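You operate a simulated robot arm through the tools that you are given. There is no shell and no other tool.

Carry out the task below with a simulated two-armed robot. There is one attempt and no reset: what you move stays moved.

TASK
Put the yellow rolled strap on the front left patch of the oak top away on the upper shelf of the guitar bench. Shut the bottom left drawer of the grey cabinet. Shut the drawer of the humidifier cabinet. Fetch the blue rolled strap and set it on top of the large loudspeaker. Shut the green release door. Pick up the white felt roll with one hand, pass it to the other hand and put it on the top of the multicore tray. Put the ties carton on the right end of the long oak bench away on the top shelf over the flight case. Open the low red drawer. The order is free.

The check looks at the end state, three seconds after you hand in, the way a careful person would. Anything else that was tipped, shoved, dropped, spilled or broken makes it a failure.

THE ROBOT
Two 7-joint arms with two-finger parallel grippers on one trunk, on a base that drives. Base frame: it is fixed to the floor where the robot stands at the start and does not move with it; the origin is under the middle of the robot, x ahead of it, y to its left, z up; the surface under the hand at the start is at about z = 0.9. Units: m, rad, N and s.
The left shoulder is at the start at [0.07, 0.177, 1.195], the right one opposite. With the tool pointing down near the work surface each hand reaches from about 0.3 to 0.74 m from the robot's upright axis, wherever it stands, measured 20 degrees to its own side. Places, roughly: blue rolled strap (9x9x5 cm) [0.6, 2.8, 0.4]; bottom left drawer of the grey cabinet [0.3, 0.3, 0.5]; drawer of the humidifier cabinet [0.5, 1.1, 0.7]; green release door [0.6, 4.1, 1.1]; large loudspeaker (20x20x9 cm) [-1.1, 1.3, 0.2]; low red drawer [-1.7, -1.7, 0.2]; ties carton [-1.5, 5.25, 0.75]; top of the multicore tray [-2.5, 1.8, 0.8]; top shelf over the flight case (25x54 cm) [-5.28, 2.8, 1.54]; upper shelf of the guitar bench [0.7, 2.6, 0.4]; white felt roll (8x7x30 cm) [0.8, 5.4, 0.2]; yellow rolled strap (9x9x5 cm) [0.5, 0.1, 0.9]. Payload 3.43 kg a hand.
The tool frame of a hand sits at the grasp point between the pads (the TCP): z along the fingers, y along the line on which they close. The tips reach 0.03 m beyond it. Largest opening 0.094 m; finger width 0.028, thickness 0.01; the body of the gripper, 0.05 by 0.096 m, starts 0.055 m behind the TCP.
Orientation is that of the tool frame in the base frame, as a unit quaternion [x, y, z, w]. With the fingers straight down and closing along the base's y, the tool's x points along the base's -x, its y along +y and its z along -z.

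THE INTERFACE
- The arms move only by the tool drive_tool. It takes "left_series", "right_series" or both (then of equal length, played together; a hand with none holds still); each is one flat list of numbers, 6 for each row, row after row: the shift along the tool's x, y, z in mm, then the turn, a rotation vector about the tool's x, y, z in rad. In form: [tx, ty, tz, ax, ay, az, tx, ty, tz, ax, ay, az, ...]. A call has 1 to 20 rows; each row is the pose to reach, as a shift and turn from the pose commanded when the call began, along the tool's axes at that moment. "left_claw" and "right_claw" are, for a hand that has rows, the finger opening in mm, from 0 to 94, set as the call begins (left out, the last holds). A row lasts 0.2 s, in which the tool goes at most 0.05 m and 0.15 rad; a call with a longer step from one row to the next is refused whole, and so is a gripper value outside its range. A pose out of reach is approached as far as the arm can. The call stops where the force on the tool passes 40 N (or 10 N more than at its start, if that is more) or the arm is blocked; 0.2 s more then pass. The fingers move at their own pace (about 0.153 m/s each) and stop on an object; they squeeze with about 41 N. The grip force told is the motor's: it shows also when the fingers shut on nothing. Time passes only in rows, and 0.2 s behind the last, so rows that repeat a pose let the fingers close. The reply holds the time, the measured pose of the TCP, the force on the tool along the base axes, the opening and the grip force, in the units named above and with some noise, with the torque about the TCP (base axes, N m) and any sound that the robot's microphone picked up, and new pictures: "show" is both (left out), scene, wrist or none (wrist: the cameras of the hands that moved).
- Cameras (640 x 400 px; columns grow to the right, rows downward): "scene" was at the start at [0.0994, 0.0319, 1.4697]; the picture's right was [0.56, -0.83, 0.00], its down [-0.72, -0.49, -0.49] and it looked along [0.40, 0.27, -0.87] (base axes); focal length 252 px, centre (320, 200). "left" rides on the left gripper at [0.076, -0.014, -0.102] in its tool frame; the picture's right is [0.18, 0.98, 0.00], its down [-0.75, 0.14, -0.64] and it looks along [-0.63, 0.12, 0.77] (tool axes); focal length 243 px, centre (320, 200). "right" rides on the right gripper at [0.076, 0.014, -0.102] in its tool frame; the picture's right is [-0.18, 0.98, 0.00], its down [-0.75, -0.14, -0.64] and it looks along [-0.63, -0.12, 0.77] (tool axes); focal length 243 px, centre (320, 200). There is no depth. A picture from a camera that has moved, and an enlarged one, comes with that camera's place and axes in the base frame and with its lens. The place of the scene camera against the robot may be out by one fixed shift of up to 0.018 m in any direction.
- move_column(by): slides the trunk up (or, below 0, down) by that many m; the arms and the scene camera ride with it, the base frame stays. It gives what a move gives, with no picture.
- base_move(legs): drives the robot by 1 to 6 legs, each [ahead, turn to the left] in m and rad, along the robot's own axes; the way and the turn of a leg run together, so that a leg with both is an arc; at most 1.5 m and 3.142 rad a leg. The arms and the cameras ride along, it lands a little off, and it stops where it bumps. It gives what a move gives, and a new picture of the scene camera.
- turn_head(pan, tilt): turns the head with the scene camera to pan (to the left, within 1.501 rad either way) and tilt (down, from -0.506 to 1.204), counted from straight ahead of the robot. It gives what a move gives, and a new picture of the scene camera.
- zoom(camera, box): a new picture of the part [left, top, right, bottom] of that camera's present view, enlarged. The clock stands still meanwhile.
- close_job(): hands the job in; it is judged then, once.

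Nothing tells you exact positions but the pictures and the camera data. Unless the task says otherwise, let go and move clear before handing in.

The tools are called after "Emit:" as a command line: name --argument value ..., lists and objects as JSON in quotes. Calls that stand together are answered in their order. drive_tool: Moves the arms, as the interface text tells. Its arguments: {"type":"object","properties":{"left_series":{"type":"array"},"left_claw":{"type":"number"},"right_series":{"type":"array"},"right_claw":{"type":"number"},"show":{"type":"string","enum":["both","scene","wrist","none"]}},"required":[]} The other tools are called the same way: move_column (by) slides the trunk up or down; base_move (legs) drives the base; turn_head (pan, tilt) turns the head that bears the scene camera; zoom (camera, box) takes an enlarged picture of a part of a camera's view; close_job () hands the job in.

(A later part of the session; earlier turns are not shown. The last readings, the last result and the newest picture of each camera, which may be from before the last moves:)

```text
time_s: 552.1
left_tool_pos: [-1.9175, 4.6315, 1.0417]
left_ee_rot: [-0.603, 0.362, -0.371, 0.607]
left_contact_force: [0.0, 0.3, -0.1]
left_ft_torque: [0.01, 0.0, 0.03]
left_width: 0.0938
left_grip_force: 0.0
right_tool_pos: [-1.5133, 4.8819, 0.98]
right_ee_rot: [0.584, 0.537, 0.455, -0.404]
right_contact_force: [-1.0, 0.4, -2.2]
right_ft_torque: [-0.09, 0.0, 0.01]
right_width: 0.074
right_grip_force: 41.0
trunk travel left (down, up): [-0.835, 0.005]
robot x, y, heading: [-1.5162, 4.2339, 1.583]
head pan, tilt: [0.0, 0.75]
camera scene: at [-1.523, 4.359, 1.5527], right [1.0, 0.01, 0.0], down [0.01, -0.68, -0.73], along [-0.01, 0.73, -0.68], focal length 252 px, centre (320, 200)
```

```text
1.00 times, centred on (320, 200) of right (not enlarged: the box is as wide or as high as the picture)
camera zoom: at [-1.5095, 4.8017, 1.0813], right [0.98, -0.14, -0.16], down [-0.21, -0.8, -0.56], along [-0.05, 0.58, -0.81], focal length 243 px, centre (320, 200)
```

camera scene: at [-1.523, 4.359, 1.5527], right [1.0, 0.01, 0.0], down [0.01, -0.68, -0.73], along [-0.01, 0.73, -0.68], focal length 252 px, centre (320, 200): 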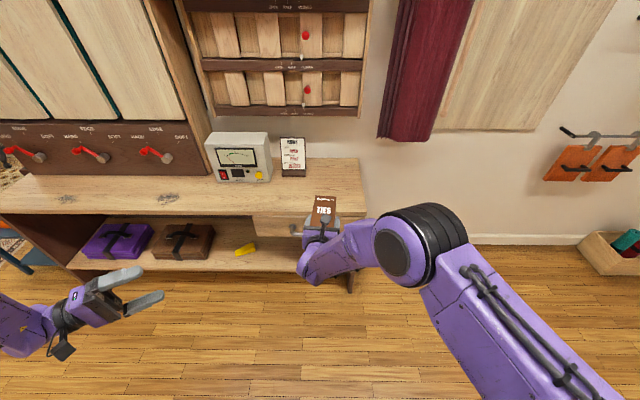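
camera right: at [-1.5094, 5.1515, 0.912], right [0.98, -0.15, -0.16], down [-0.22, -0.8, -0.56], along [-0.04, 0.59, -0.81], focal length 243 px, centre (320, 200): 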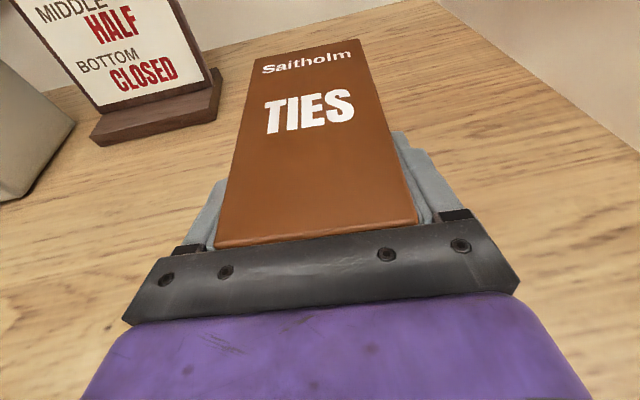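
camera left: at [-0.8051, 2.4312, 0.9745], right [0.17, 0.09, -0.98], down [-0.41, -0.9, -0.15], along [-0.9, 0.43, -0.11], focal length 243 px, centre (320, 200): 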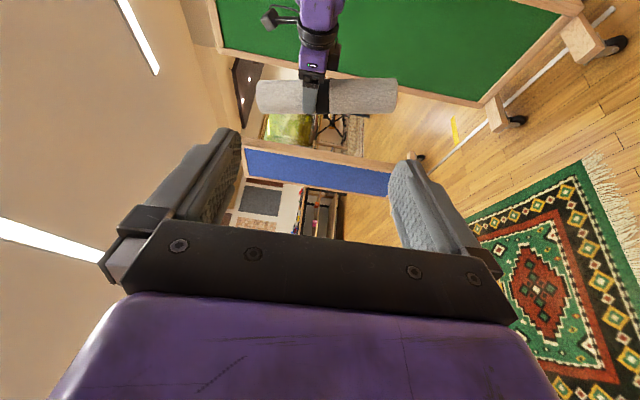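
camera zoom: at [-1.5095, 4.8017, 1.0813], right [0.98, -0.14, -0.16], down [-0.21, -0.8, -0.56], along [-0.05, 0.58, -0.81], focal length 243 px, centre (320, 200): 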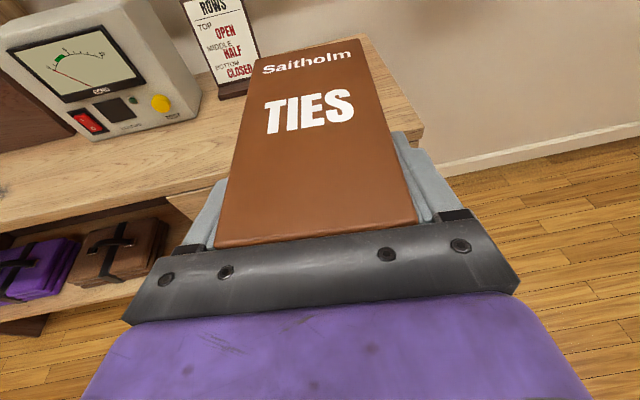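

The carton is held level. I'll now drive west to the ladder shelf.

Emit:
base_move --legs '[[0.0, 1.558], [1.3, 0.0], [0.5, 0.0], [0.0, 1.118], [1.45, 0.0], [0.0, -1.118]]'

Emit:
turn_head --pan 0.0 --tilt 0.2

```text
time_s: 577.5
left_tool_pos: [-4.3236, 2.4741, 1.0411]
left_ee_rot: [-0.681, -0.167, 0.166, 0.693]
left_contact_force: [0.5, -0.5, 0.1]
left_ft_torque: [0.0, 0.0, -0.02]
left_width: 0.094
left_grip_force: 0.0
right_tool_pos: [-4.5725, 2.8807, 0.9808]
right_ee_rot: [0.036, 0.793, 0.039, -0.607]
right_contact_force: [0.6, -1.4, -2.6]
right_ft_torque: [-0.02, -0.04, -0.01]
right_width: 0.0743
right_grip_force: 41.4
trunk travel left (down, up): [-0.835, 0.005]
robot x, y, heading: [-3.919, 2.8773, -3.136]
head pan, tilt: [0.0, 0.75]
camera scene: at [-4.0583, 2.8684, 1.5529], right [-0.01, 1.0, 0.0], down [0.68, 0.0, -0.73], along [-0.73, 0.0, -0.68], focal length 252 px, centre (320, 200)
```

scene: 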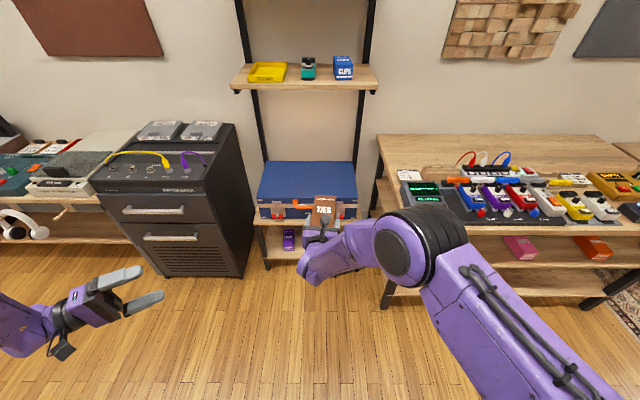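

```text
time_s: 578.5
left_tool_pos: [-4.3224, 2.4747, 1.0433]
left_ee_rot: [-0.683, -0.167, 0.166, 0.692]
left_contact_force: [-1.0, 0.0, 0.0]
left_ft_torque: [0.01, -0.03, 0.01]
left_width: 0.0941
left_grip_force: 0.1
right_tool_pos: [-4.5715, 2.8808, 0.9811]
right_ee_rot: [0.037, 0.793, 0.039, -0.607]
right_contact_force: [-0.1, 0.1, -2.4]
right_ft_torque: [-0.02, -0.09, -0.04]
right_width: 0.0742
right_grip_force: 40.5
trunk travel left (down, up): [-0.835, 0.005]
robot x, y, heading: [-3.9173, 2.8756, -3.137]
head pan, tilt: [0.0, 0.201]
camera scene: at [-4.0686, 2.8685, 1.6024], right [-0.01, 1.0, 0.0], down [0.2, 0.0, -0.98], along [-0.98, -0.01, -0.2], focal length 252 px, centre (320, 200)
```

scene: 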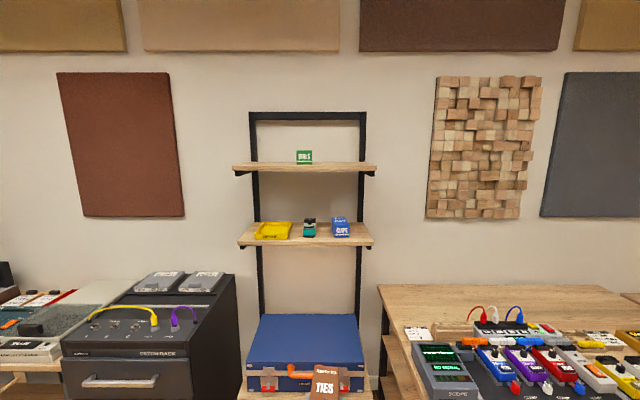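

The top shelf (z≈1.53) has a small green box in the middle; the right part (y≈2.95) is free. I'll raise the carton to shelf height here, at a safe distance.

Emit:
drive_tool --right_series '[38, 5, -14, 0, 0, 0, 76, 10, -29, 0, 0, 0, 114, 15, -43, 0, 0, 0, 152, 20, -58, 0, 0, 0, 190, 24, -72, 0, 0, 0, 229, 29, -86, 0, 0, 0, 267, 34, -101, 0, 0, 0, 305, 39, -115, 0, 0, 0, 343, 44, -129, 0, 0, 0, 381, 49, -144, 0, 0, 0]' --show "scene"

```text
time_s: 579.6
left_tool_pos: [-4.323, 2.4745, 1.0406]
left_ee_rot: [-0.682, -0.167, 0.166, 0.692]
left_contact_force: [0.6, -0.4, -0.6]
left_ft_torque: [-0.01, 0.0, 0.03]
left_width: 0.0941
left_grip_force: 0.0
right_tool_pos: [-4.5258, 2.9141, 1.031]
right_ee_rot: [0.052, 0.854, 0.046, -0.516]
right_contact_force: [0.2, 0.2, -2.3]
right_ft_torque: [0.0, -0.07, 0.02]
right_width: 0.074
right_grip_force: 40.8
trunk travel left (down, up): [-0.835, 0.005]
robot x, y, heading: [-3.9182, 2.8744, -3.137]
head pan, tilt: [0.0, 0.201]
stopped in row 5 (right hand): the arm was blocked; the commanded pose is now the measured one
camera scene: at [-4.0687, 2.8685, 1.6025], right [-0.01, 1.0, 0.0], down [0.2, 0.0, -0.98], along [-0.98, -0.01, -0.2], focal length 252 px, centre (320, 200)
```

scene: 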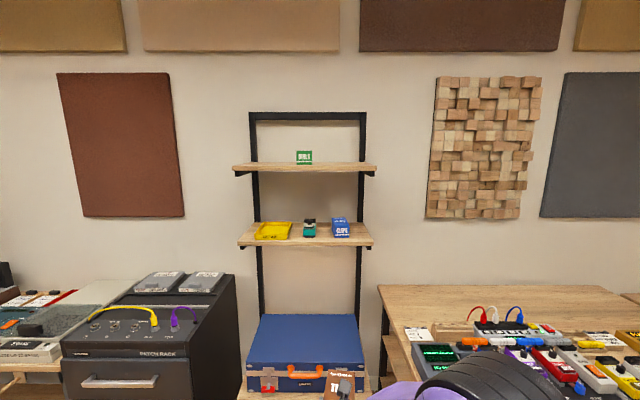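

Raising close-in is blocked by a joint limit. I'll extend the arm forward first and then swing it up on a larger arc.

Emit:
drive_tool --right_series '[19, -9, 25, 0, 0.055, 0, 38, -18, 51, 0, 0.109, 0, 58, -28, 76, 0, 0.163, 0, 77, -37, 102, 0, 0.217, 0]' --show "none"

```text
time_s: 580.6
left_tool_pos: [-4.325, 2.475, 1.0407]
left_ee_rot: [-0.683, -0.168, 0.166, 0.691]
left_contact_force: [-0.4, -1.0, -0.2]
left_ft_torque: [-0.02, 0.01, -0.02]
left_width: 0.0938
left_grip_force: 0.0
right_tool_pos: [-4.6569, 2.8898, 1.0538]
right_ee_rot: [0.04, 0.793, 0.051, -0.606]
right_contact_force: [-0.6, 0.0, -1.3]
right_ft_torque: [-0.03, -0.05, 0.02]
right_width: 0.0738
right_grip_force: 40.8
trunk travel left (down, up): [-0.835, 0.005]
robot x, y, heading: [-3.9199, 2.8723, -3.135]
head pan, tilt: [0.0, 0.201]
```

Emit:
drive_tool --right_series '[39, 1, -10, 0, 0, 0, 77, 3, -21, 0, 0, 0, 116, 4, -31, 0, 0, 0, 154, 5, -42, 0, 0, 0, 193, 6, -52, 0, 0, 0]' --show "scene"

```text
time_s: 582.0
left_tool_pos: [-4.3228, 2.4751, 1.042]
left_ee_rot: [-0.683, -0.168, 0.166, 0.692]
left_contact_force: [0.1, 0.2, 0.3]
left_ft_torque: [0.03, -0.04, -0.03]
left_width: 0.094
left_grip_force: 0.1
right_tool_pos: [-4.6567, 2.9141, 1.1751]
right_ee_rot: [0.059, 0.828, 0.057, -0.555]
right_contact_force: [-0.1, -0.4, -2.3]
right_ft_torque: [-0.02, -0.07, 0.01]
right_width: 0.0743
right_grip_force: 41.0
trunk travel left (down, up): [-0.835, 0.005]
robot x, y, heading: [-3.924, 2.8751, -3.136]
head pan, tilt: [0.0, 0.201]
stopped in row 5 (right hand): the arm was blocked; the commanded pose is now the measured one
camera scene: at [-4.0688, 2.8692, 1.6025], right [-0.01, 1.0, 0.0], down [0.2, 0.0, -0.98], along [-0.98, -0.01, -0.2], focal length 252 px, centre (320, 200)
```

scene: 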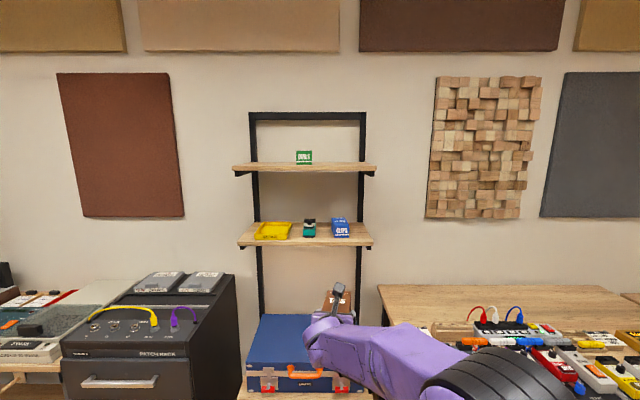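

The blocking seems to be the elbow meeting the robot's head. I'll move the hand out to the robot's right side, where the elbow is free, and raise it there.

Emit:
drive_tool --right_series '[-3, 41, -4, 0, 0.013, 0, -6, 82, -8, 0, 0.027, 0, -8, 124, -11, 0, 0.04, 0, -11, 165, -15, 0, 0.053, 0, -14, 206, -19, 0, 0.067, 0, -17, 247, -23, 0, 0.08, 0, -19, 288, -26, 0, 0.093, 0, -22, 330, -30, 0, 0.107, 0, -25, 371, -34, 0, 0.12, 0]' --show "none"

Emit:
turn_head --pan -0.7 --tilt 0.5

```text
time_s: 584.0
left_tool_pos: [-4.3207, 2.4804, 1.0446]
left_ee_rot: [-0.684, -0.166, 0.167, 0.691]
left_contact_force: [0.3, 0.8, 1.0]
left_ft_torque: [-0.03, -0.05, 0.02]
left_width: 0.094
left_grip_force: 0.1
right_tool_pos: [-4.56, 3.2746, 1.1764]
right_ee_rot: [0.051, 0.792, 0.058, -0.605]
right_contact_force: [-0.1, -0.3, -3.0]
right_ft_torque: [-0.02, -0.06, 0.03]
right_width: 0.0739
right_grip_force: 41.1
trunk travel left (down, up): [-0.835, 0.005]
robot x, y, heading: [-3.9205, 2.8735, -3.134]
head pan, tilt: [0.0, 0.201]
```

```text
time_s: 585.0
left_tool_pos: [-4.3228, 2.4752, 1.0423]
left_ee_rot: [-0.683, -0.166, 0.166, 0.692]
left_contact_force: [-0.3, -0.7, -0.1]
left_ft_torque: [-0.02, -0.02, -0.02]
left_width: 0.0939
left_grip_force: 0.0
right_tool_pos: [-4.5616, 3.2683, 1.1773]
right_ee_rot: [0.05, 0.793, 0.059, -0.605]
right_contact_force: [0.4, 0.8, -2.7]
right_ft_torque: [-0.01, -0.05, 0.0]
right_width: 0.0739
right_grip_force: 41.2
trunk travel left (down, up): [-0.835, 0.005]
robot x, y, heading: [-3.9202, 2.8752, -3.14]
head pan, tilt: [-0.7, 0.499]
camera scene: at [-4.0453, 2.9281, 1.5749], right [0.64, 0.77, 0.0], down [0.37, -0.31, -0.88], along [-0.68, 0.56, -0.48], focal length 252 px, centre (320, 200)
```

scene: 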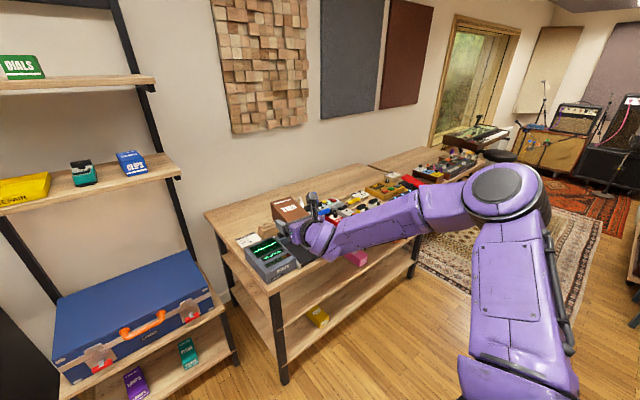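

The elbow is now well out to the right. Raising the hand.

Emit:
drive_tool --right_series '[39, 1, -11, 0, 0, 0, 77, 3, -21, 0, 0, 0, 116, 4, -32, 0, 0, 0, 154, 5, -42, 0, 0, 0, 193, 7, -53, 0, 0, 0, 232, 8, -63, 0, 0, 0]' --show "scene"

```text
time_s: 586.4
left_tool_pos: [-4.3227, 2.4764, 1.0432]
left_ee_rot: [-0.683, -0.168, 0.165, 0.692]
left_contact_force: [-1.2, -0.4, -0.2]
left_ft_torque: [0.02, -0.04, -0.01]
left_width: 0.0938
left_grip_force: 0.2
right_tool_pos: [-4.5783, 3.2707, 1.4178]
right_ee_rot: [0.053, 0.793, 0.061, -0.604]
right_contact_force: [-0.1, 0.0, -2.8]
right_ft_torque: [0.01, -0.04, 0.0]
right_width: 0.0738
right_grip_force: 41.0
right hand out of reach, approached as far as the arm can: row 5, 6
trunk travel left (down, up): [-0.835, 0.005]
robot x, y, heading: [-3.9224, 2.8751, -3.131]
head pan, tilt: [-0.7, 0.499]
camera scene: at [-4.0449, 2.9294, 1.5748], right [0.64, 0.77, 0.0], down [0.37, -0.31, -0.88], along [-0.67, 0.56, -0.48], focal length 252 px, centre (320, 200)
```

scene: 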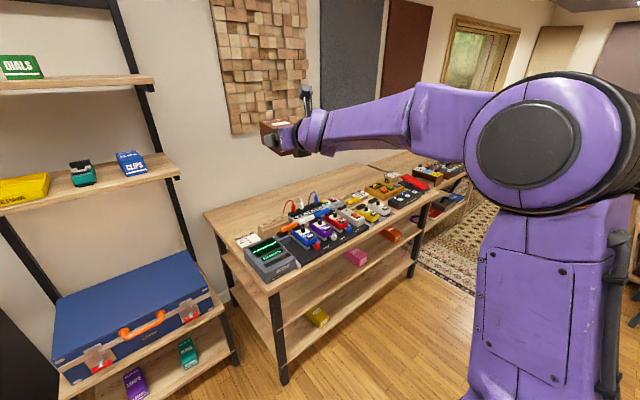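

Much better: now at z≈1.42. Continuing up with a slight forward bias.

Emit:
drive_tool --right_series '[41, 1, -2, 0, 0, 0, 82, 3, -5, 0, 0, 0, 123, 4, -8, 0, 0, 0, 164, 5, -11, 0, 0, 0, 200, 6, -13, 0, 0, 0]' --show "scene"

```text
time_s: 587.6
left_tool_pos: [-4.3248, 2.4769, 1.0423]
left_ee_rot: [-0.683, -0.168, 0.165, 0.691]
left_contact_force: [-0.3, 0.9, 0.7]
left_ft_torque: [-0.02, 0.03, 0.0]
left_width: 0.0941
left_grip_force: 0.0
right_tool_pos: [-4.6201, 3.2771, 1.6107]
right_ee_rot: [0.051, 0.794, 0.058, -0.603]
right_contact_force: [-0.2, 0.4, -2.9]
right_ft_torque: [0.01, -0.05, 0.05]
right_width: 0.074
right_grip_force: 40.6
trunk travel left (down, up): [-0.835, 0.005]
robot x, y, heading: [-3.9191, 2.8773, -3.139]
head pan, tilt: [-0.7, 0.499]
camera scene: at [-4.0467, 2.9294, 1.5746], right [0.64, 0.77, 0.0], down [0.37, -0.31, -0.88], along [-0.67, 0.56, -0.48], focal length 252 px, centre (320, 200)
```

scene: 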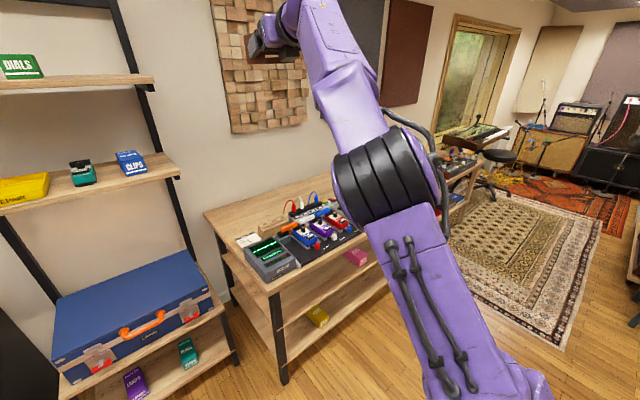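

The carton is at z≈1.61 with the arm in a good posture. The hand is 0.40 m to the robot's right, so I'll shift the base south by 0.33 m to line it up with the free part of the shelf.

Emit:
base_move --legs '[[-0.15, 0.0], [0.0, 1.571], [0.33, 0.0], [0.0, -1.571]]'

Emit:
turn_head --pan -0.3 --tilt 0.1

Emit:
zoom --camera "right" --box '[0, 0, 640, 400]'

```text
time_s: 598.3
left_tool_pos: [-4.1577, 2.1386, 1.0416]
left_ee_rot: [-0.68, -0.178, 0.176, 0.689]
left_contact_force: [0.3, -0.2, -0.4]
left_ft_torque: [0.02, 0.0, 0.02]
left_width: 0.0941
left_grip_force: 0.0
right_tool_pos: [-4.478, 2.9294, 1.6128]
right_ee_rot: [0.038, 0.793, 0.05, -0.605]
right_contact_force: [0.5, -0.2, -2.0]
right_ft_torque: [-0.04, -0.04, -0.02]
right_width: 0.0738
right_grip_force: 41.5
trunk travel left (down, up): [-0.835, 0.005]
robot x, y, heading: [-3.7634, 2.5507, -3.106]
head pan, tilt: [-0.7, 0.499]
camera scene: at [-3.8948, 2.5999, 1.5748], right [0.62, 0.79, 0.0], down [0.38, -0.29, -0.88], along [-0.69, 0.54, -0.48], focal length 252 px, centre (320, 200)
```

scene: 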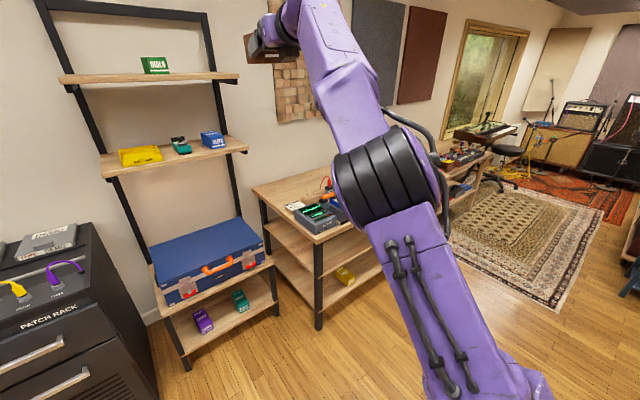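

```text
time_s: 599.2
left_tool_pos: [-4.1576, 2.1395, 1.0417]
left_ee_rot: [-0.68, -0.178, 0.177, 0.689]
left_contact_force: [-0.7, 0.1, 0.1]
left_ft_torque: [-0.03, 0.0, 0.03]
left_width: 0.0939
left_grip_force: 0.0
right_tool_pos: [-4.4777, 2.9302, 1.6137]
right_ee_rot: [0.039, 0.793, 0.05, -0.606]
right_contact_force: [-0.5, -0.8, -2.1]
right_ft_torque: [-0.01, -0.05, 0.03]
right_width: 0.0741
right_grip_force: 41.1
trunk travel left (down, up): [-0.835, 0.005]
robot x, y, heading: [-3.7665, 2.5501, -3.108]
head pan, tilt: [-0.3, 0.099]
camera scene: at [-3.912, 2.5686, 1.6118], right [0.26, 0.97, 0.0], down [0.1, -0.03, -0.99], along [-0.96, 0.26, -0.1], focal length 252 px, centre (320, 200)
```

scene: 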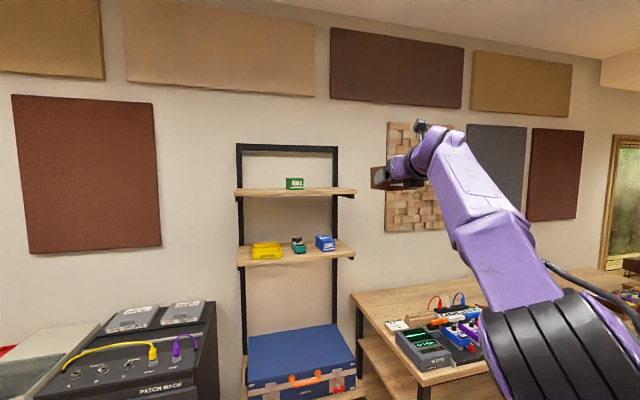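

```text
1.00 times, centred on (320, 200) of right (not enlarged: the box is as wide or as high as the picture)
camera zoom: at [-4.3981, 2.9302, 1.714], right [0.17, 0.98, -0.15], down [0.8, -0.22, -0.56], along [-0.58, -0.02, -0.81], focal length 243 px, centre (320, 200)
```

zoom: 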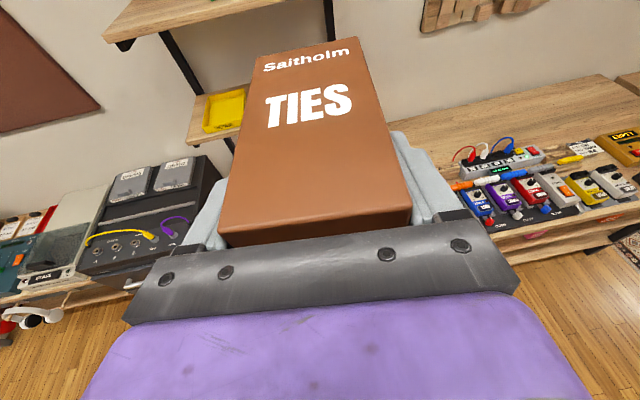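

The carton is at z≈1.61, level, and in line with the right part of the top shelf. I'll go 0.35 m closer and use the wrist camera to locate the shelf edge exactly.

Emit:
drive_tool --right_series '[29, 1, -8, 0, 0, 0]' --show "none"

Emit:
base_move --legs '[[0.35, 0.0]]'

Emit:
zoom --camera "right" --box '[0, 0, 640, 400]'

```text
time_s: 599.6
left_tool_pos: [-4.1593, 2.1397, 1.0417]
left_ee_rot: [-0.68, -0.178, 0.176, 0.689]
left_contact_force: [0.8, 0.4, 0.2]
left_ft_torque: [-0.02, 0.01, -0.03]
left_width: 0.0939
left_grip_force: 0.0
right_tool_pos: [-4.4732, 2.927, 1.6327]
right_ee_rot: [0.038, 0.793, 0.049, -0.606]
right_contact_force: [-0.1, -0.6, -2.8]
right_ft_torque: [0.0, -0.07, 0.0]
right_width: 0.0741
right_grip_force: 40.7
right hand out of reach, approached as far as the arm can: row 1
trunk travel left (down, up): [-0.835, 0.005]
robot x, y, heading: [-3.7693, 2.5507, -3.104]
head pan, tilt: [-0.3, 0.099]
```

```text
time_s: 601.9
left_tool_pos: [-4.5072, 2.1221, 1.0422]
left_ee_rot: [-0.679, -0.179, 0.181, 0.689]
left_contact_force: [0.6, -0.3, -0.9]
left_ft_torque: [0.01, 0.02, 0.05]
left_width: 0.0941
left_grip_force: 0.0
right_tool_pos: [-4.827, 2.9068, 1.633]
right_ee_rot: [0.034, 0.793, 0.047, -0.606]
right_contact_force: [-0.1, 0.5, -2.4]
right_ft_torque: [-0.01, -0.1, -0.02]
right_width: 0.0737
right_grip_force: 40.7
trunk travel left (down, up): [-0.835, 0.005]
robot x, y, heading: [-4.1203, 2.5368, -3.097]
head pan, tilt: [-0.3, 0.099]
camera scene: at [-4.2626, 2.5528, 1.6122], right [0.25, 0.97, 0.0], down [0.1, -0.03, -1.0], along [-0.96, 0.25, -0.1], focal length 252 px, centre (320, 200)
```

scene: 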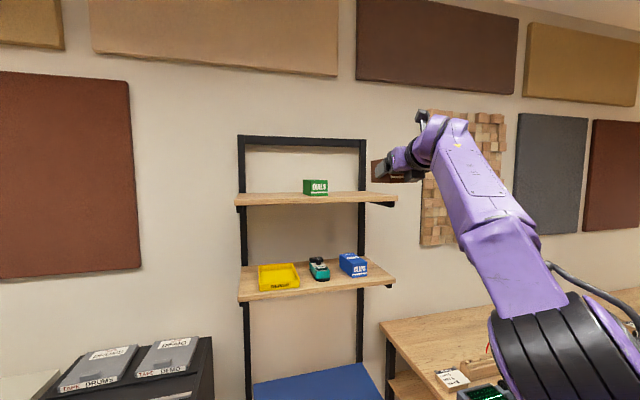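

```text
1.00 times, centred on (320, 200) of right (not enlarged: the box is as wide or as high as the picture)
camera zoom: at [-4.746, 2.9084, 1.7339], right [0.16, 0.98, -0.15], down [0.8, -0.21, -0.57], along [-0.58, -0.03, -0.81], focal length 243 px, centre (320, 200)
```

zoom: 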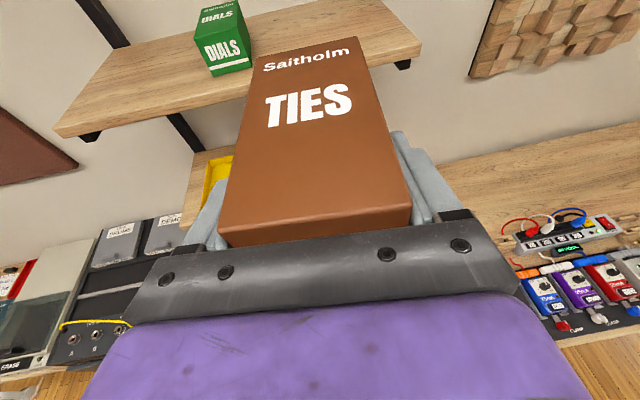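

From the wrist view the top shelf's front edge is at x≈-5.14 (y 2.48–3.10, z≈1.54), with the DIALS box at y 2.755–2.825. My target is TCP [-5.20, 2.95]. I'll square up the base and hand, then check again.

Emit:
base_move --legs '[[0.0, -0.045]]'

Emit:
drive_tool --right_series '[0, 0, 0, 0.07, 0.002, -0.019, 0, 0, 0, 0.14, 0.004, -0.037]' --show "both"

```text
time_s: 602.7
left_tool_pos: [-4.5265, 2.1378, 1.0408]
left_ee_rot: [-0.682, -0.166, 0.164, 0.693]
left_contact_force: [-0.2, -0.6, -0.4]
left_ft_torque: [-0.01, -0.01, -0.02]
left_width: 0.0939
left_grip_force: 0.0
right_tool_pos: [-4.8106, 2.9353, 1.6317]
right_ee_rot: [0.052, 0.792, 0.062, -0.605]
right_contact_force: [-0.5, 0.1, -1.7]
right_ft_torque: [-0.01, -0.04, -0.02]
right_width: 0.0739
right_grip_force: 40.8
trunk travel left (down, up): [-0.835, 0.005]
robot x, y, heading: [-4.123, 2.5394, -3.142]
head pan, tilt: [-0.3, 0.099]
camera scene: at [-4.2649, 2.5558, 1.6118], right [0.29, 0.96, 0.0], down [0.1, -0.03, -0.99], along [-0.95, 0.29, -0.1], focal length 252 px, centre (320, 200)
```

scene: 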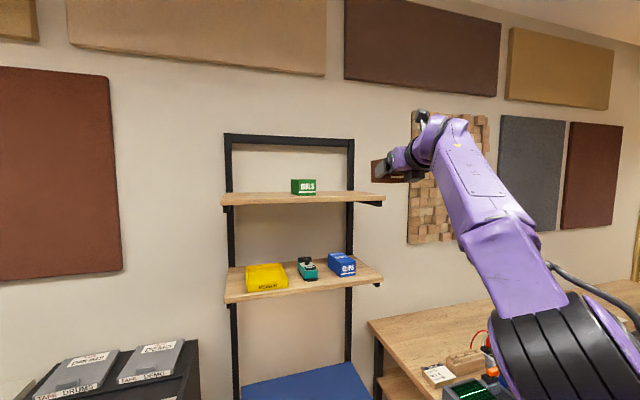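

```text
time_s: 603.3
left_tool_pos: [-4.5258, 2.1393, 1.0426]
left_ee_rot: [-0.683, -0.165, 0.165, 0.692]
left_contact_force: [-0.5, -0.5, 0.6]
left_ft_torque: [0.01, 0.01, -0.01]
left_width: 0.0938
left_grip_force: 0.2
right_tool_pos: [-4.8091, 2.9387, 1.6307]
right_ee_rot: [-0.005, 0.795, 0.016, -0.607]
right_contact_force: [0.2, 0.0, -2.3]
right_ft_torque: [-0.03, -0.07, -0.02]
right_width: 0.0741
right_grip_force: 41.3
trunk travel left (down, up): [-0.835, 0.005]
robot x, y, heading: [-4.1199, 2.5364, -3.144]
head pan, tilt: [-0.3, 0.099]
camera scene: at [-4.2644, 2.5594, 1.6118], right [0.3, 0.96, 0.0], down [0.1, -0.03, -0.99], along [-0.95, 0.29, -0.1], focal length 252 px, centre (320, 200)
camera right: at [-4.7315, 2.9472, 1.7306], right [0.06, 0.99, -0.15], down [0.82, -0.13, -0.56], along [-0.58, -0.09, -0.81], focal length 243 px, centre (320, 200)
```

scene: 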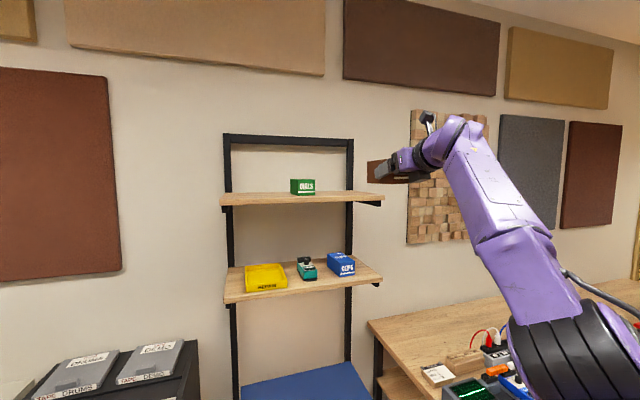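
right: 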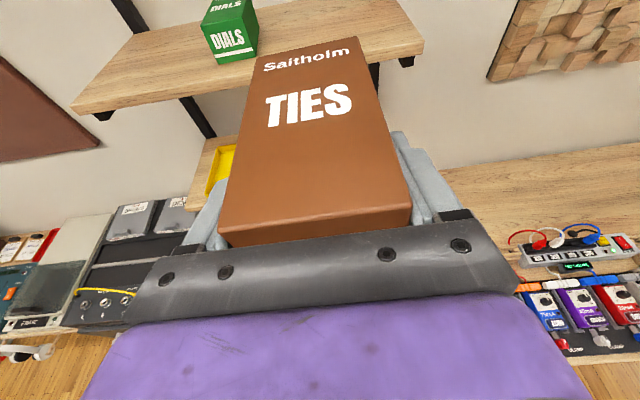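

The shelf edge is confirmed at x≈-5.135. Before driving in, I'll pull the left hand back so it doesn't come near the tape cabinet.

Emit:
drive_tool --left_series '[28, 0, -33, 0, 0, 0, 56, 0, -66, 0, 0, 0, 84, 0, -99, 0, 0, 0]' --show "none"

Emit:
turn_head --pan 0.3 --tilt 0.7

```text
time_s: 604.1
left_tool_pos: [-4.4717, 2.1237, 1.0327]
left_ee_rot: [-0.683, -0.167, 0.164, 0.691]
left_contact_force: [1.0, 0.1, 0.0]
left_ft_torque: [0.0, 0.04, -0.02]
left_width: 0.094
left_grip_force: 0.2
left hand out of reach, approached as far as the arm can: row 2, 3
right_tool_pos: [-4.8117, 2.9385, 1.6286]
right_ee_rot: [-0.005, 0.795, 0.016, -0.607]
right_contact_force: [-0.1, -0.1, -1.7]
right_ft_torque: [0.03, -0.06, 0.03]
right_width: 0.074
right_grip_force: 41.5
trunk travel left (down, up): [-0.835, 0.005]
robot x, y, heading: [-4.1212, 2.5372, -3.138]
head pan, tilt: [-0.3, 0.099]
```

```text
time_s: 605.1
left_tool_pos: [-4.4693, 2.1247, 1.0331]
left_ee_rot: [-0.684, -0.168, 0.165, 0.691]
left_contact_force: [0.7, -0.3, -0.1]
left_ft_torque: [0.04, 0.0, -0.01]
left_width: 0.0941
left_grip_force: 0.1
right_tool_pos: [-4.8089, 2.9381, 1.6294]
right_ee_rot: [-0.005, 0.794, 0.017, -0.607]
right_contact_force: [0.1, 0.8, -2.4]
right_ft_torque: [0.01, -0.07, 0.01]
right_width: 0.074
right_grip_force: 40.9
trunk travel left (down, up): [-0.835, 0.005]
robot x, y, heading: [-4.1216, 2.5334, -3.149]
head pan, tilt: [0.3, 0.7]
camera scene: at [-4.257, 2.5066, 1.5572], right [-0.3, 0.96, 0.0], down [0.62, 0.19, -0.77], along [-0.73, -0.23, -0.64], focal length 252 px, centre (320, 200)
```

scene: 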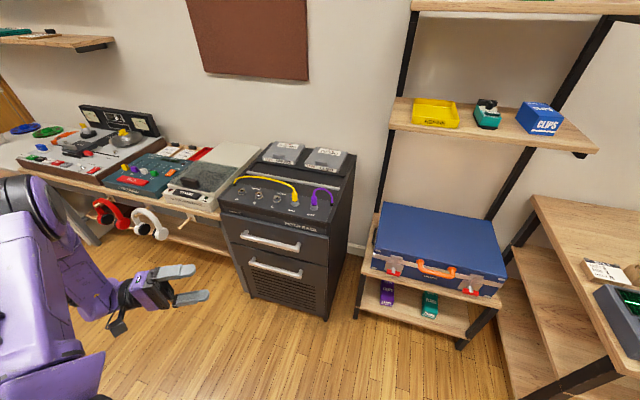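

The way is clear. Driving forward 0.25 m and checking.

Emit:
base_move --legs '[[0.25, 0.0]]'

Emit:
turn_head --pan -0.45 --tilt 0.05

Emit:
zoom --camera "right" --box '[0, 0, 640, 400]'

```text
time_s: 606.9
left_tool_pos: [-4.7168, 2.1245, 1.0335]
left_ee_rot: [-0.682, -0.166, 0.165, 0.693]
left_contact_force: [0.2, -0.6, 0.0]
left_ft_torque: [-0.01, 0.02, 0.0]
left_width: 0.0938
left_grip_force: 0.1
right_tool_pos: [-5.0544, 2.9383, 1.6322]
right_ee_rot: [-0.005, 0.793, 0.017, -0.608]
right_contact_force: [-0.5, 0.0, -1.5]
right_ft_torque: [0.02, -0.1, -0.01]
right_width: 0.0742
right_grip_force: 40.7
trunk travel left (down, up): [-0.835, 0.005]
robot x, y, heading: [-4.364, 2.5337, 3.145]
head pan, tilt: [0.3, 0.7]
camera scene: at [-4.5024, 2.5067, 1.5574], right [-0.3, 0.96, 0.0], down [0.61, 0.19, -0.77], along [-0.73, -0.23, -0.64], focal length 252 px, centre (320, 200)
```

scene: 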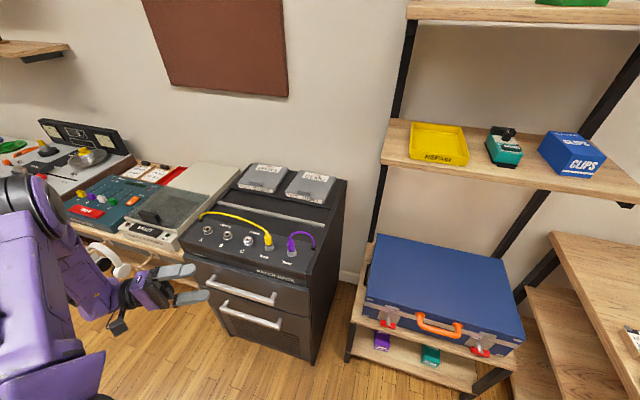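

```text
time_s: 608.0
left_tool_pos: [-4.719, 2.1245, 1.0346]
left_ee_rot: [-0.682, -0.167, 0.164, 0.693]
left_contact_force: [-0.4, 0.1, 0.3]
left_ft_torque: [0.01, -0.01, -0.01]
left_width: 0.0942
left_grip_force: 0.1
right_tool_pos: [-5.0564, 2.9379, 1.6308]
right_ee_rot: [-0.005, 0.794, 0.017, -0.608]
right_contact_force: [0.7, 0.0, -1.9]
right_ft_torque: [0.0, -0.06, -0.04]
right_width: 0.0741
right_grip_force: 41.0
trunk travel left (down, up): [-0.835, 0.005]
robot x, y, heading: [-4.3697, 2.5379, 3.143]
head pan, tilt: [-0.45, 0.051]
camera scene: at [-4.5049, 2.5714, 1.6164], right [0.44, 0.9, 0.0], down [0.05, -0.02, -1.0], along [-0.9, 0.43, -0.05], focal length 252 px, centre (320, 200)
```

scene: 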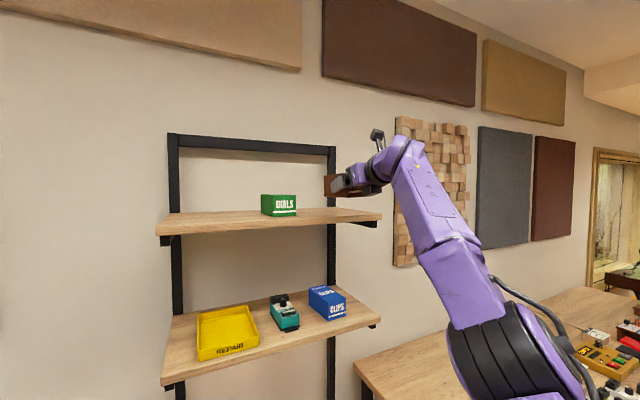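

```text
1.00 times, centred on (320, 200) of right (not enlarged: the box is as wide or as high as the picture)
camera zoom: at [-4.9771, 2.9472, 1.7316], right [0.06, 0.99, -0.15], down [0.81, -0.13, -0.56], along [-0.58, -0.08, -0.81], focal length 243 px, centre (320, 200)
```

zoom: 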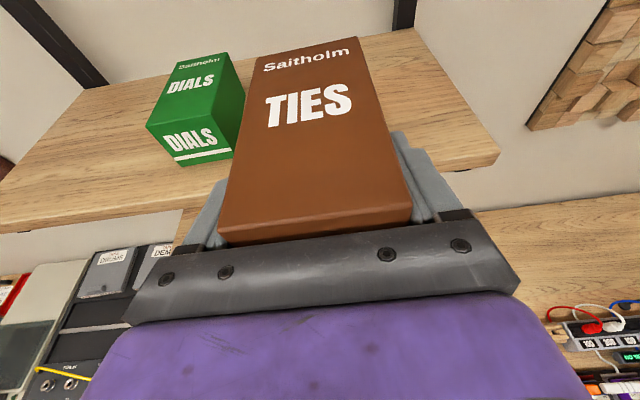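

The carton is over the front edge with the DIALS box safely to the left. Driving the last 14.5 cm.

Emit:
base_move --legs '[[0.145, 0.0]]'

Emit:
zoom --camera "right" --box '[0, 0, 640, 400]'

```text
time_s: 609.4
left_tool_pos: [-4.8635, 2.1233, 1.0356]
left_ee_rot: [-0.682, -0.168, 0.166, 0.692]
left_contact_force: [0.6, 0.9, -0.2]
left_ft_torque: [0.03, -0.03, 0.0]
left_width: 0.094
left_grip_force: 0.1
right_tool_pos: [-5.2019, 2.9359, 1.6322]
right_ee_rot: [-0.006, 0.793, 0.016, -0.608]
right_contact_force: [0.8, -0.2, -2.0]
right_ft_torque: [-0.01, -0.08, -0.02]
right_width: 0.0739
right_grip_force: 41.4
trunk travel left (down, up): [-0.835, 0.005]
robot x, y, heading: [-4.5152, 2.535, -3.136]
head pan, tilt: [-0.45, 0.051]
camera scene: at [-4.6509, 2.5711, 1.6167], right [0.43, 0.9, 0.0], down [0.04, -0.02, -1.0], along [-0.9, 0.43, -0.05], focal length 252 px, centre (320, 200)
```

scene: 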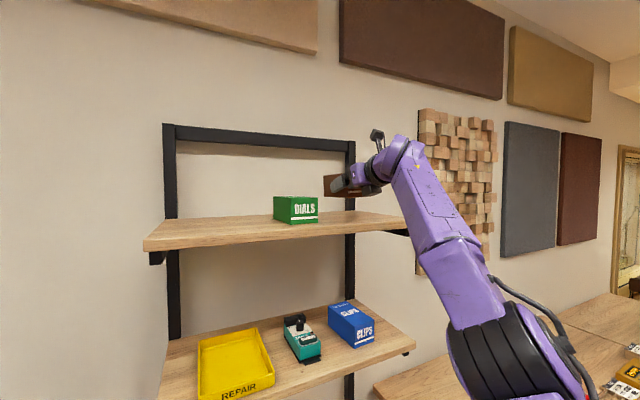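

```text
1.00 times, centred on (320, 200) of right (not enlarged: the box is as wide or as high as the picture)
camera zoom: at [-5.1236, 2.9454, 1.733], right [0.06, 0.99, -0.15], down [0.81, -0.13, -0.57], along [-0.58, -0.09, -0.81], focal length 243 px, centre (320, 200)
```

zoom: 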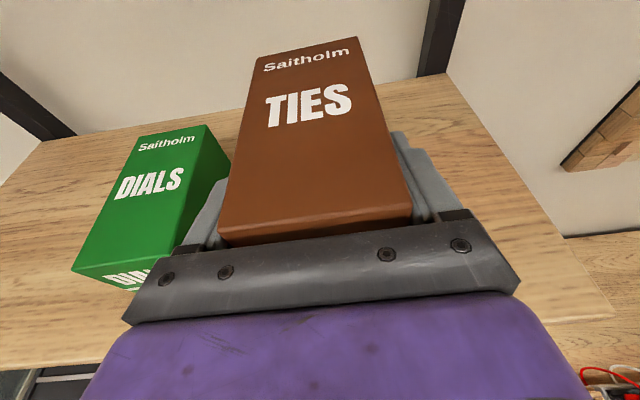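

The carton is fully over the shelf (depth to x≈-5.44), clear of the DIALS box. Lowering with the trunk, then feeling for contact.

Emit:
move_column --by -0.04

Emit:
drive_tool --right_series '[-3, 0, 1, 0, 0, 0, -6, 0, 2, 0, 0, 0, -9, 0, 2, 0, 0, 0]' --show "none"

Emit:
drive_tool --right_series '[-3, 0, 1, 0, 0, 0, -6, 0, 2, 0, 0, 0]' --show "none"

```text
time_s: 610.2
left_tool_pos: [-4.8665, 2.1237, 0.9945]
left_ee_rot: [-0.683, -0.168, 0.165, 0.691]
left_contact_force: [0.1, -0.4, 1.0]
left_ft_torque: [0.0, 0.02, -0.05]
left_width: 0.0941
left_grip_force: 0.2
right_tool_pos: [-5.2076, 2.9356, 1.5902]
right_ee_rot: [-0.005, 0.794, 0.016, -0.608]
right_contact_force: [-0.7, -0.5, -2.6]
right_ft_torque: [-0.03, -0.07, -0.01]
right_width: 0.0739
right_grip_force: 40.9
trunk travel left (down, up): [-0.795, 0.045]
robot x, y, heading: [-4.5166, 2.5379, -3.14]
head pan, tilt: [-0.45, 0.051]
```

```text
time_s: 611.0
left_tool_pos: [-4.8656, 2.1234, 0.9939]
left_ee_rot: [-0.683, -0.169, 0.165, 0.691]
left_contact_force: [0.1, 0.3, -0.7]
left_ft_torque: [-0.04, 0.03, -0.01]
left_width: 0.0941
left_grip_force: 0.1
right_tool_pos: [-5.2089, 2.9366, 1.585]
right_ee_rot: [-0.006, 0.794, 0.017, -0.607]
right_contact_force: [-0.1, -0.2, -1.2]
right_ft_torque: [0.0, -0.02, 0.0]
right_width: 0.0739
right_grip_force: 40.8
right hand out of reach, approached as far as the arm can: row 3
trunk travel left (down, up): [-0.795, 0.045]
robot x, y, heading: [-4.5141, 2.5321, -3.143]
head pan, tilt: [-0.45, 0.051]
```

```text
time_s: 611.6
left_tool_pos: [-4.8657, 2.1234, 0.9942]
left_ee_rot: [-0.683, -0.169, 0.165, 0.692]
left_contact_force: [-0.5, 0.7, 0.6]
left_ft_torque: [0.0, -0.01, 0.02]
left_width: 0.0938
left_grip_force: 0.1
right_tool_pos: [-5.2129, 2.9378, 1.5811]
right_ee_rot: [-0.007, 0.794, 0.015, -0.607]
right_contact_force: [0.2, -1.1, -2.4]
right_ft_torque: [0.01, -0.08, 0.01]
right_width: 0.0737
right_grip_force: 41.2
right hand out of reach, approached as far as the arm can: row 2
trunk travel left (down, up): [-0.795, 0.045]
robot x, y, heading: [-4.5155, 2.5357, -3.141]
head pan, tilt: [-0.45, 0.051]
```

The arm is near a limit for small moves, so I'll lower by trunk in millimetre steps instead.

Emit:
move_column --by -0.006

Emit:
move_column --by -0.005

Emit:
move_column --by -0.004

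```text
time_s: 612.1
left_tool_pos: [-4.8656, 2.1235, 0.9885]
left_ee_rot: [-0.683, -0.168, 0.165, 0.691]
left_contact_force: [-0.3, 1.2, 0.7]
left_ft_torque: [0.01, -0.01, 0.0]
left_width: 0.0939
left_grip_force: 0.0
right_tool_pos: [-5.2119, 2.9381, 1.5747]
right_ee_rot: [-0.006, 0.795, 0.016, -0.607]
right_contact_force: [0.4, -0.5, -2.0]
right_ft_torque: [0.0, -0.07, 0.02]
right_width: 0.074
right_grip_force: 40.7
trunk travel left (down, up): [-0.789, 0.051]
robot x, y, heading: [-4.5163, 2.5385, -3.139]
head pan, tilt: [-0.45, 0.051]
```

```text
time_s: 612.7
left_tool_pos: [-4.8653, 2.1227, 0.9823]
left_ee_rot: [-0.682, -0.168, 0.166, 0.692]
left_contact_force: [-0.5, 0.7, 0.5]
left_ft_torque: [0.04, -0.03, 0.0]
left_width: 0.094
left_grip_force: 0.2
right_tool_pos: [-5.2096, 2.937, 1.5719]
right_ee_rot: [-0.006, 0.793, 0.016, -0.609]
right_contact_force: [-5.8, 2.8, 15.0]
right_ft_torque: [-0.44, 1.06, -0.36]
right_width: 0.0742
right_grip_force: 41.3
trunk travel left (down, up): [-0.784, 0.056]
robot x, y, heading: [-4.5154, 2.5366, -3.138]
head pan, tilt: [-0.45, 0.051]
```

```text
time_s: 613.2
left_tool_pos: [-4.864, 2.1231, 0.979]
left_ee_rot: [-0.682, -0.167, 0.165, 0.692]
left_contact_force: [0.1, 0.4, 1.1]
left_ft_torque: [-0.01, 0.0, 0.0]
left_width: 0.0941
left_grip_force: 0.1
right_tool_pos: [-5.2095, 2.9378, 1.5706]
right_ee_rot: [-0.005, 0.792, 0.017, -0.611]
right_contact_force: [0.7, -0.1, 6.1]
right_ft_torque: [-0.27, -0.4, 0.05]
right_width: 0.0743
right_grip_force: 41.1
trunk travel left (down, up): [-0.78, 0.06]
robot x, y, heading: [-4.5173, 2.5352, -3.141]
head pan, tilt: [-0.45, 0.051]
stopped: the force on the tool passed its limit at 46 N (the readings are from after the stop); the commanded pose is now the measured one
```

The carton rests on the shelf. Opening the fingers.

Emit:
drive_tool --right_series '[0, 0, 0, 0, 0, 0, 0, 0, 0, 0, 0, 0, 0, 0, 0, 0, 0, 0]' --right_claw 94 --show "wrist"

```text
time_s: 614.0
left_tool_pos: [-4.8659, 2.1229, 0.9794]
left_ee_rot: [-0.683, -0.167, 0.165, 0.691]
left_contact_force: [0.7, 0.3, 1.1]
left_ft_torque: [0.0, 0.01, 0.01]
left_width: 0.0942
left_grip_force: 0.1
right_tool_pos: [-5.2096, 2.9371, 1.5691]
right_ee_rot: [-0.005, 0.792, 0.017, -0.61]
right_contact_force: [1.1, 0.3, 0.3]
right_ft_torque: [0.0, -0.01, 0.0]
right_width: 0.0938
right_grip_force: 0.0
trunk travel left (down, up): [-0.78, 0.06]
robot x, y, heading: [-4.5159, 2.5373, -3.14]
head pan, tilt: [-0.45, 0.051]
camera right: at [-5.1306, 2.9475, 1.6699], right [0.06, 0.99, -0.14], down [0.81, -0.13, -0.57], along [-0.58, -0.08, -0.81], focal length 243 px, centre (320, 200)
```

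right: 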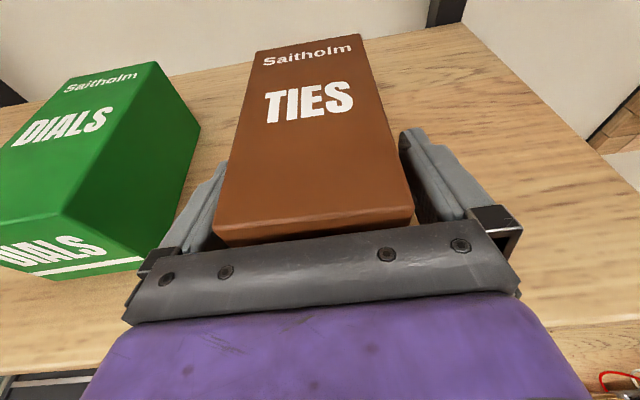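

Released with clear gaps on both sides. Backing the base straight out.

Emit:
base_move --legs '[[-0.3, 0.0]]'

Emit:
zoom --camera "right" --box '[0, 0, 640, 400]'

Emit:
zoom --camera "scene" --box '[100, 120, 400, 340]'

```text
time_s: 616.0
left_tool_pos: [-4.568, 2.1249, 0.9786]
left_ee_rot: [-0.683, -0.167, 0.164, 0.691]
left_contact_force: [-0.3, 0.6, -0.2]
left_ft_torque: [-0.02, 0.01, 0.02]
left_width: 0.0938
left_grip_force: 0.2
right_tool_pos: [-4.9091, 2.9391, 1.5686]
right_ee_rot: [-0.004, 0.793, 0.018, -0.609]
right_contact_force: [-0.2, -0.7, 0.4]
right_ft_torque: [-0.02, 0.01, 0.02]
right_width: 0.0941
right_grip_force: 0.0
trunk travel left (down, up): [-0.78, 0.06]
robot x, y, heading: [-4.214, 2.5358, 3.138]
head pan, tilt: [-0.45, 0.051]
camera scene: at [-4.3544, 2.5714, 1.5617], right [0.44, 0.9, 0.0], down [0.05, -0.02, -1.0], along [-0.9, 0.44, -0.05], focal length 252 px, centre (320, 200)
```

scene: 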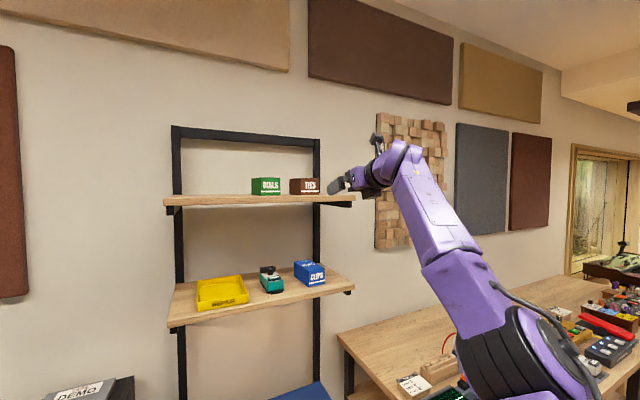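

```text
1.00 times, centred on (320, 200) of right (not enlarged: the box is as wide or as high as the picture)
camera zoom: at [-4.8306, 2.9495, 1.6689], right [0.06, 0.99, -0.14], down [0.81, -0.13, -0.57], along [-0.58, -0.08, -0.81], focal length 243 px, centre (320, 200)
```

zoom: 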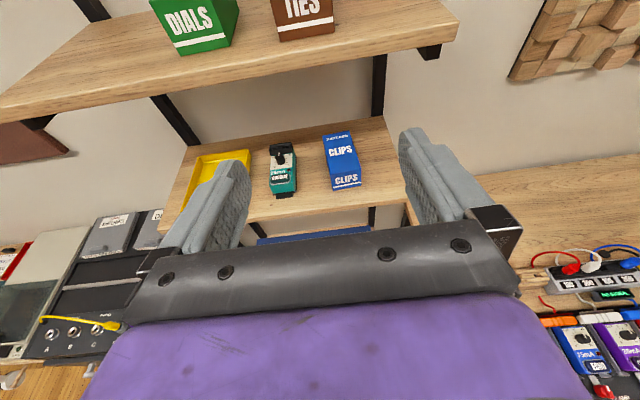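

```text
1.82 times, centred on (250, 230) of scene
camera zoom: at [-4.3544, 2.5714, 1.5617], right [0.44, 0.9, 0.0], down [0.05, -0.02, -1.0], along [-0.9, 0.44, -0.05], focal length 458 px, centre (447, 146)
```

zoom: 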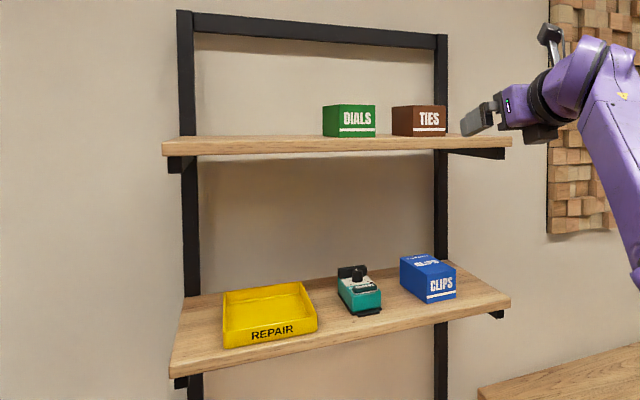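

TIES now sits on the top shelf next to DIALS, undisturbed. I'll back away and turn to confirm the felt roll is still standing on the tray before handing in.

Emit:
base_move --legs '[[-0.4, 0.0], [0.0, -2.838]]'

Emit:
turn_head --pan -0.7 --tilt 0.3

Emit:
zoom --camera "scene" --box '[160, 120, 480, 320]'

```text
time_s: 625.1
left_tool_pos: [-3.6173, 3.038, 0.9789]
left_ee_rot: [0.271, -0.648, 0.659, -0.269]
left_contact_force: [0.6, -0.4, 0.1]
left_ft_torque: [0.03, 0.03, 0.02]
left_width: 0.0941
left_grip_force: 0.1
right_tool_pos: [-3.0435, 2.3644, 1.5677]
right_ee_rot: [0.781, 0.127, 0.606, -0.077]
right_contact_force: [-0.3, -0.4, 0.1]
right_ft_torque: [-0.01, 0.02, -0.02]
right_width: 0.0945
right_grip_force: 0.1
trunk travel left (down, up): [-0.78, 0.06]
robot x, y, heading: [-3.8254, 2.5397, 0.306]
head pan, tilt: [-0.45, 0.051]
camera scene: at [-3.6923, 2.5345, 1.5619], right [-0.14, -0.99, 0.0], down [-0.05, 0.01, -1.0], along [0.99, -0.14, -0.05], focal length 252 px, centre (320, 200)
```

scene: 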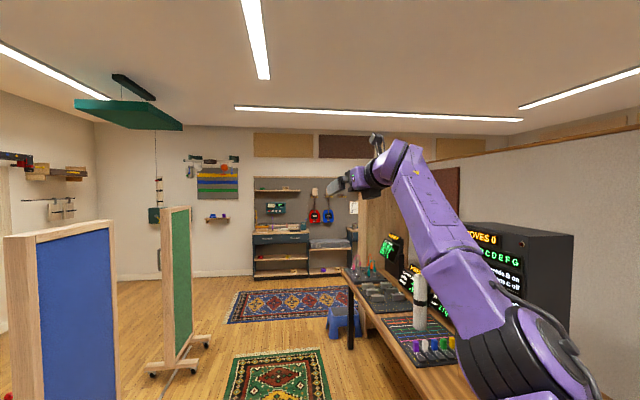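

```text
time_s: 625.9
left_tool_pos: [-3.6175, 3.0366, 0.9784]
left_ee_rot: [0.27, -0.649, 0.658, -0.27]
left_contact_force: [0.5, -0.1, -0.6]
left_ft_torque: [0.03, 0.04, -0.04]
left_width: 0.0942
left_grip_force: 0.1
right_tool_pos: [-3.0422, 2.3654, 1.5699]
right_ee_rot: [0.782, 0.127, 0.605, -0.077]
right_contact_force: [-0.1, 0.7, 0.0]
right_ft_torque: [0.0, 0.03, 0.01]
right_width: 0.0941
right_grip_force: 0.0
trunk travel left (down, up): [-0.78, 0.06]
robot x, y, heading: [-3.8241, 2.536, 0.309]
head pan, tilt: [-0.7, 0.3]
camera scene: at [-3.6961, 2.5116, 1.5388], right [-0.38, -0.93, 0.0], down [-0.27, 0.11, -0.96], along [0.88, -0.36, -0.3], focal length 252 px, centre (320, 200)
```

scene: 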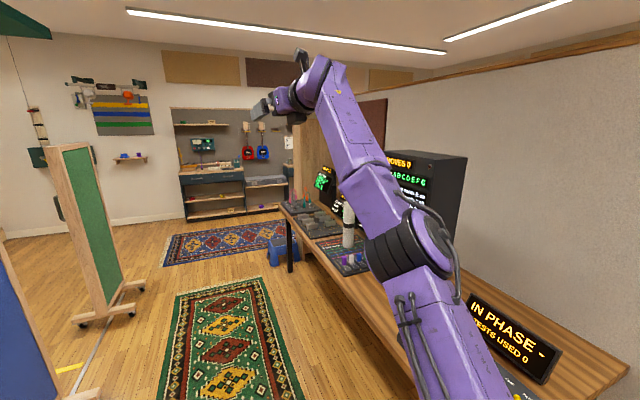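

```text
2.00 times, centred on (320, 220) of scene
camera zoom: at [-3.6961, 2.5116, 1.5388], right [-0.38, -0.93, 0.0], down [-0.27, 0.11, -0.96], along [0.88, -0.36, -0.3], focal length 504 px, centre (320, 160)
```

zoom: 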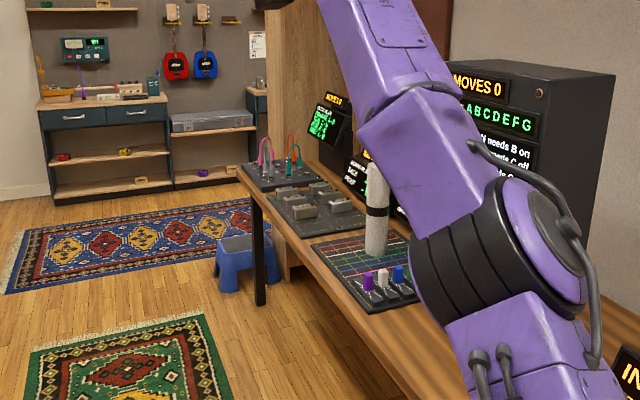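

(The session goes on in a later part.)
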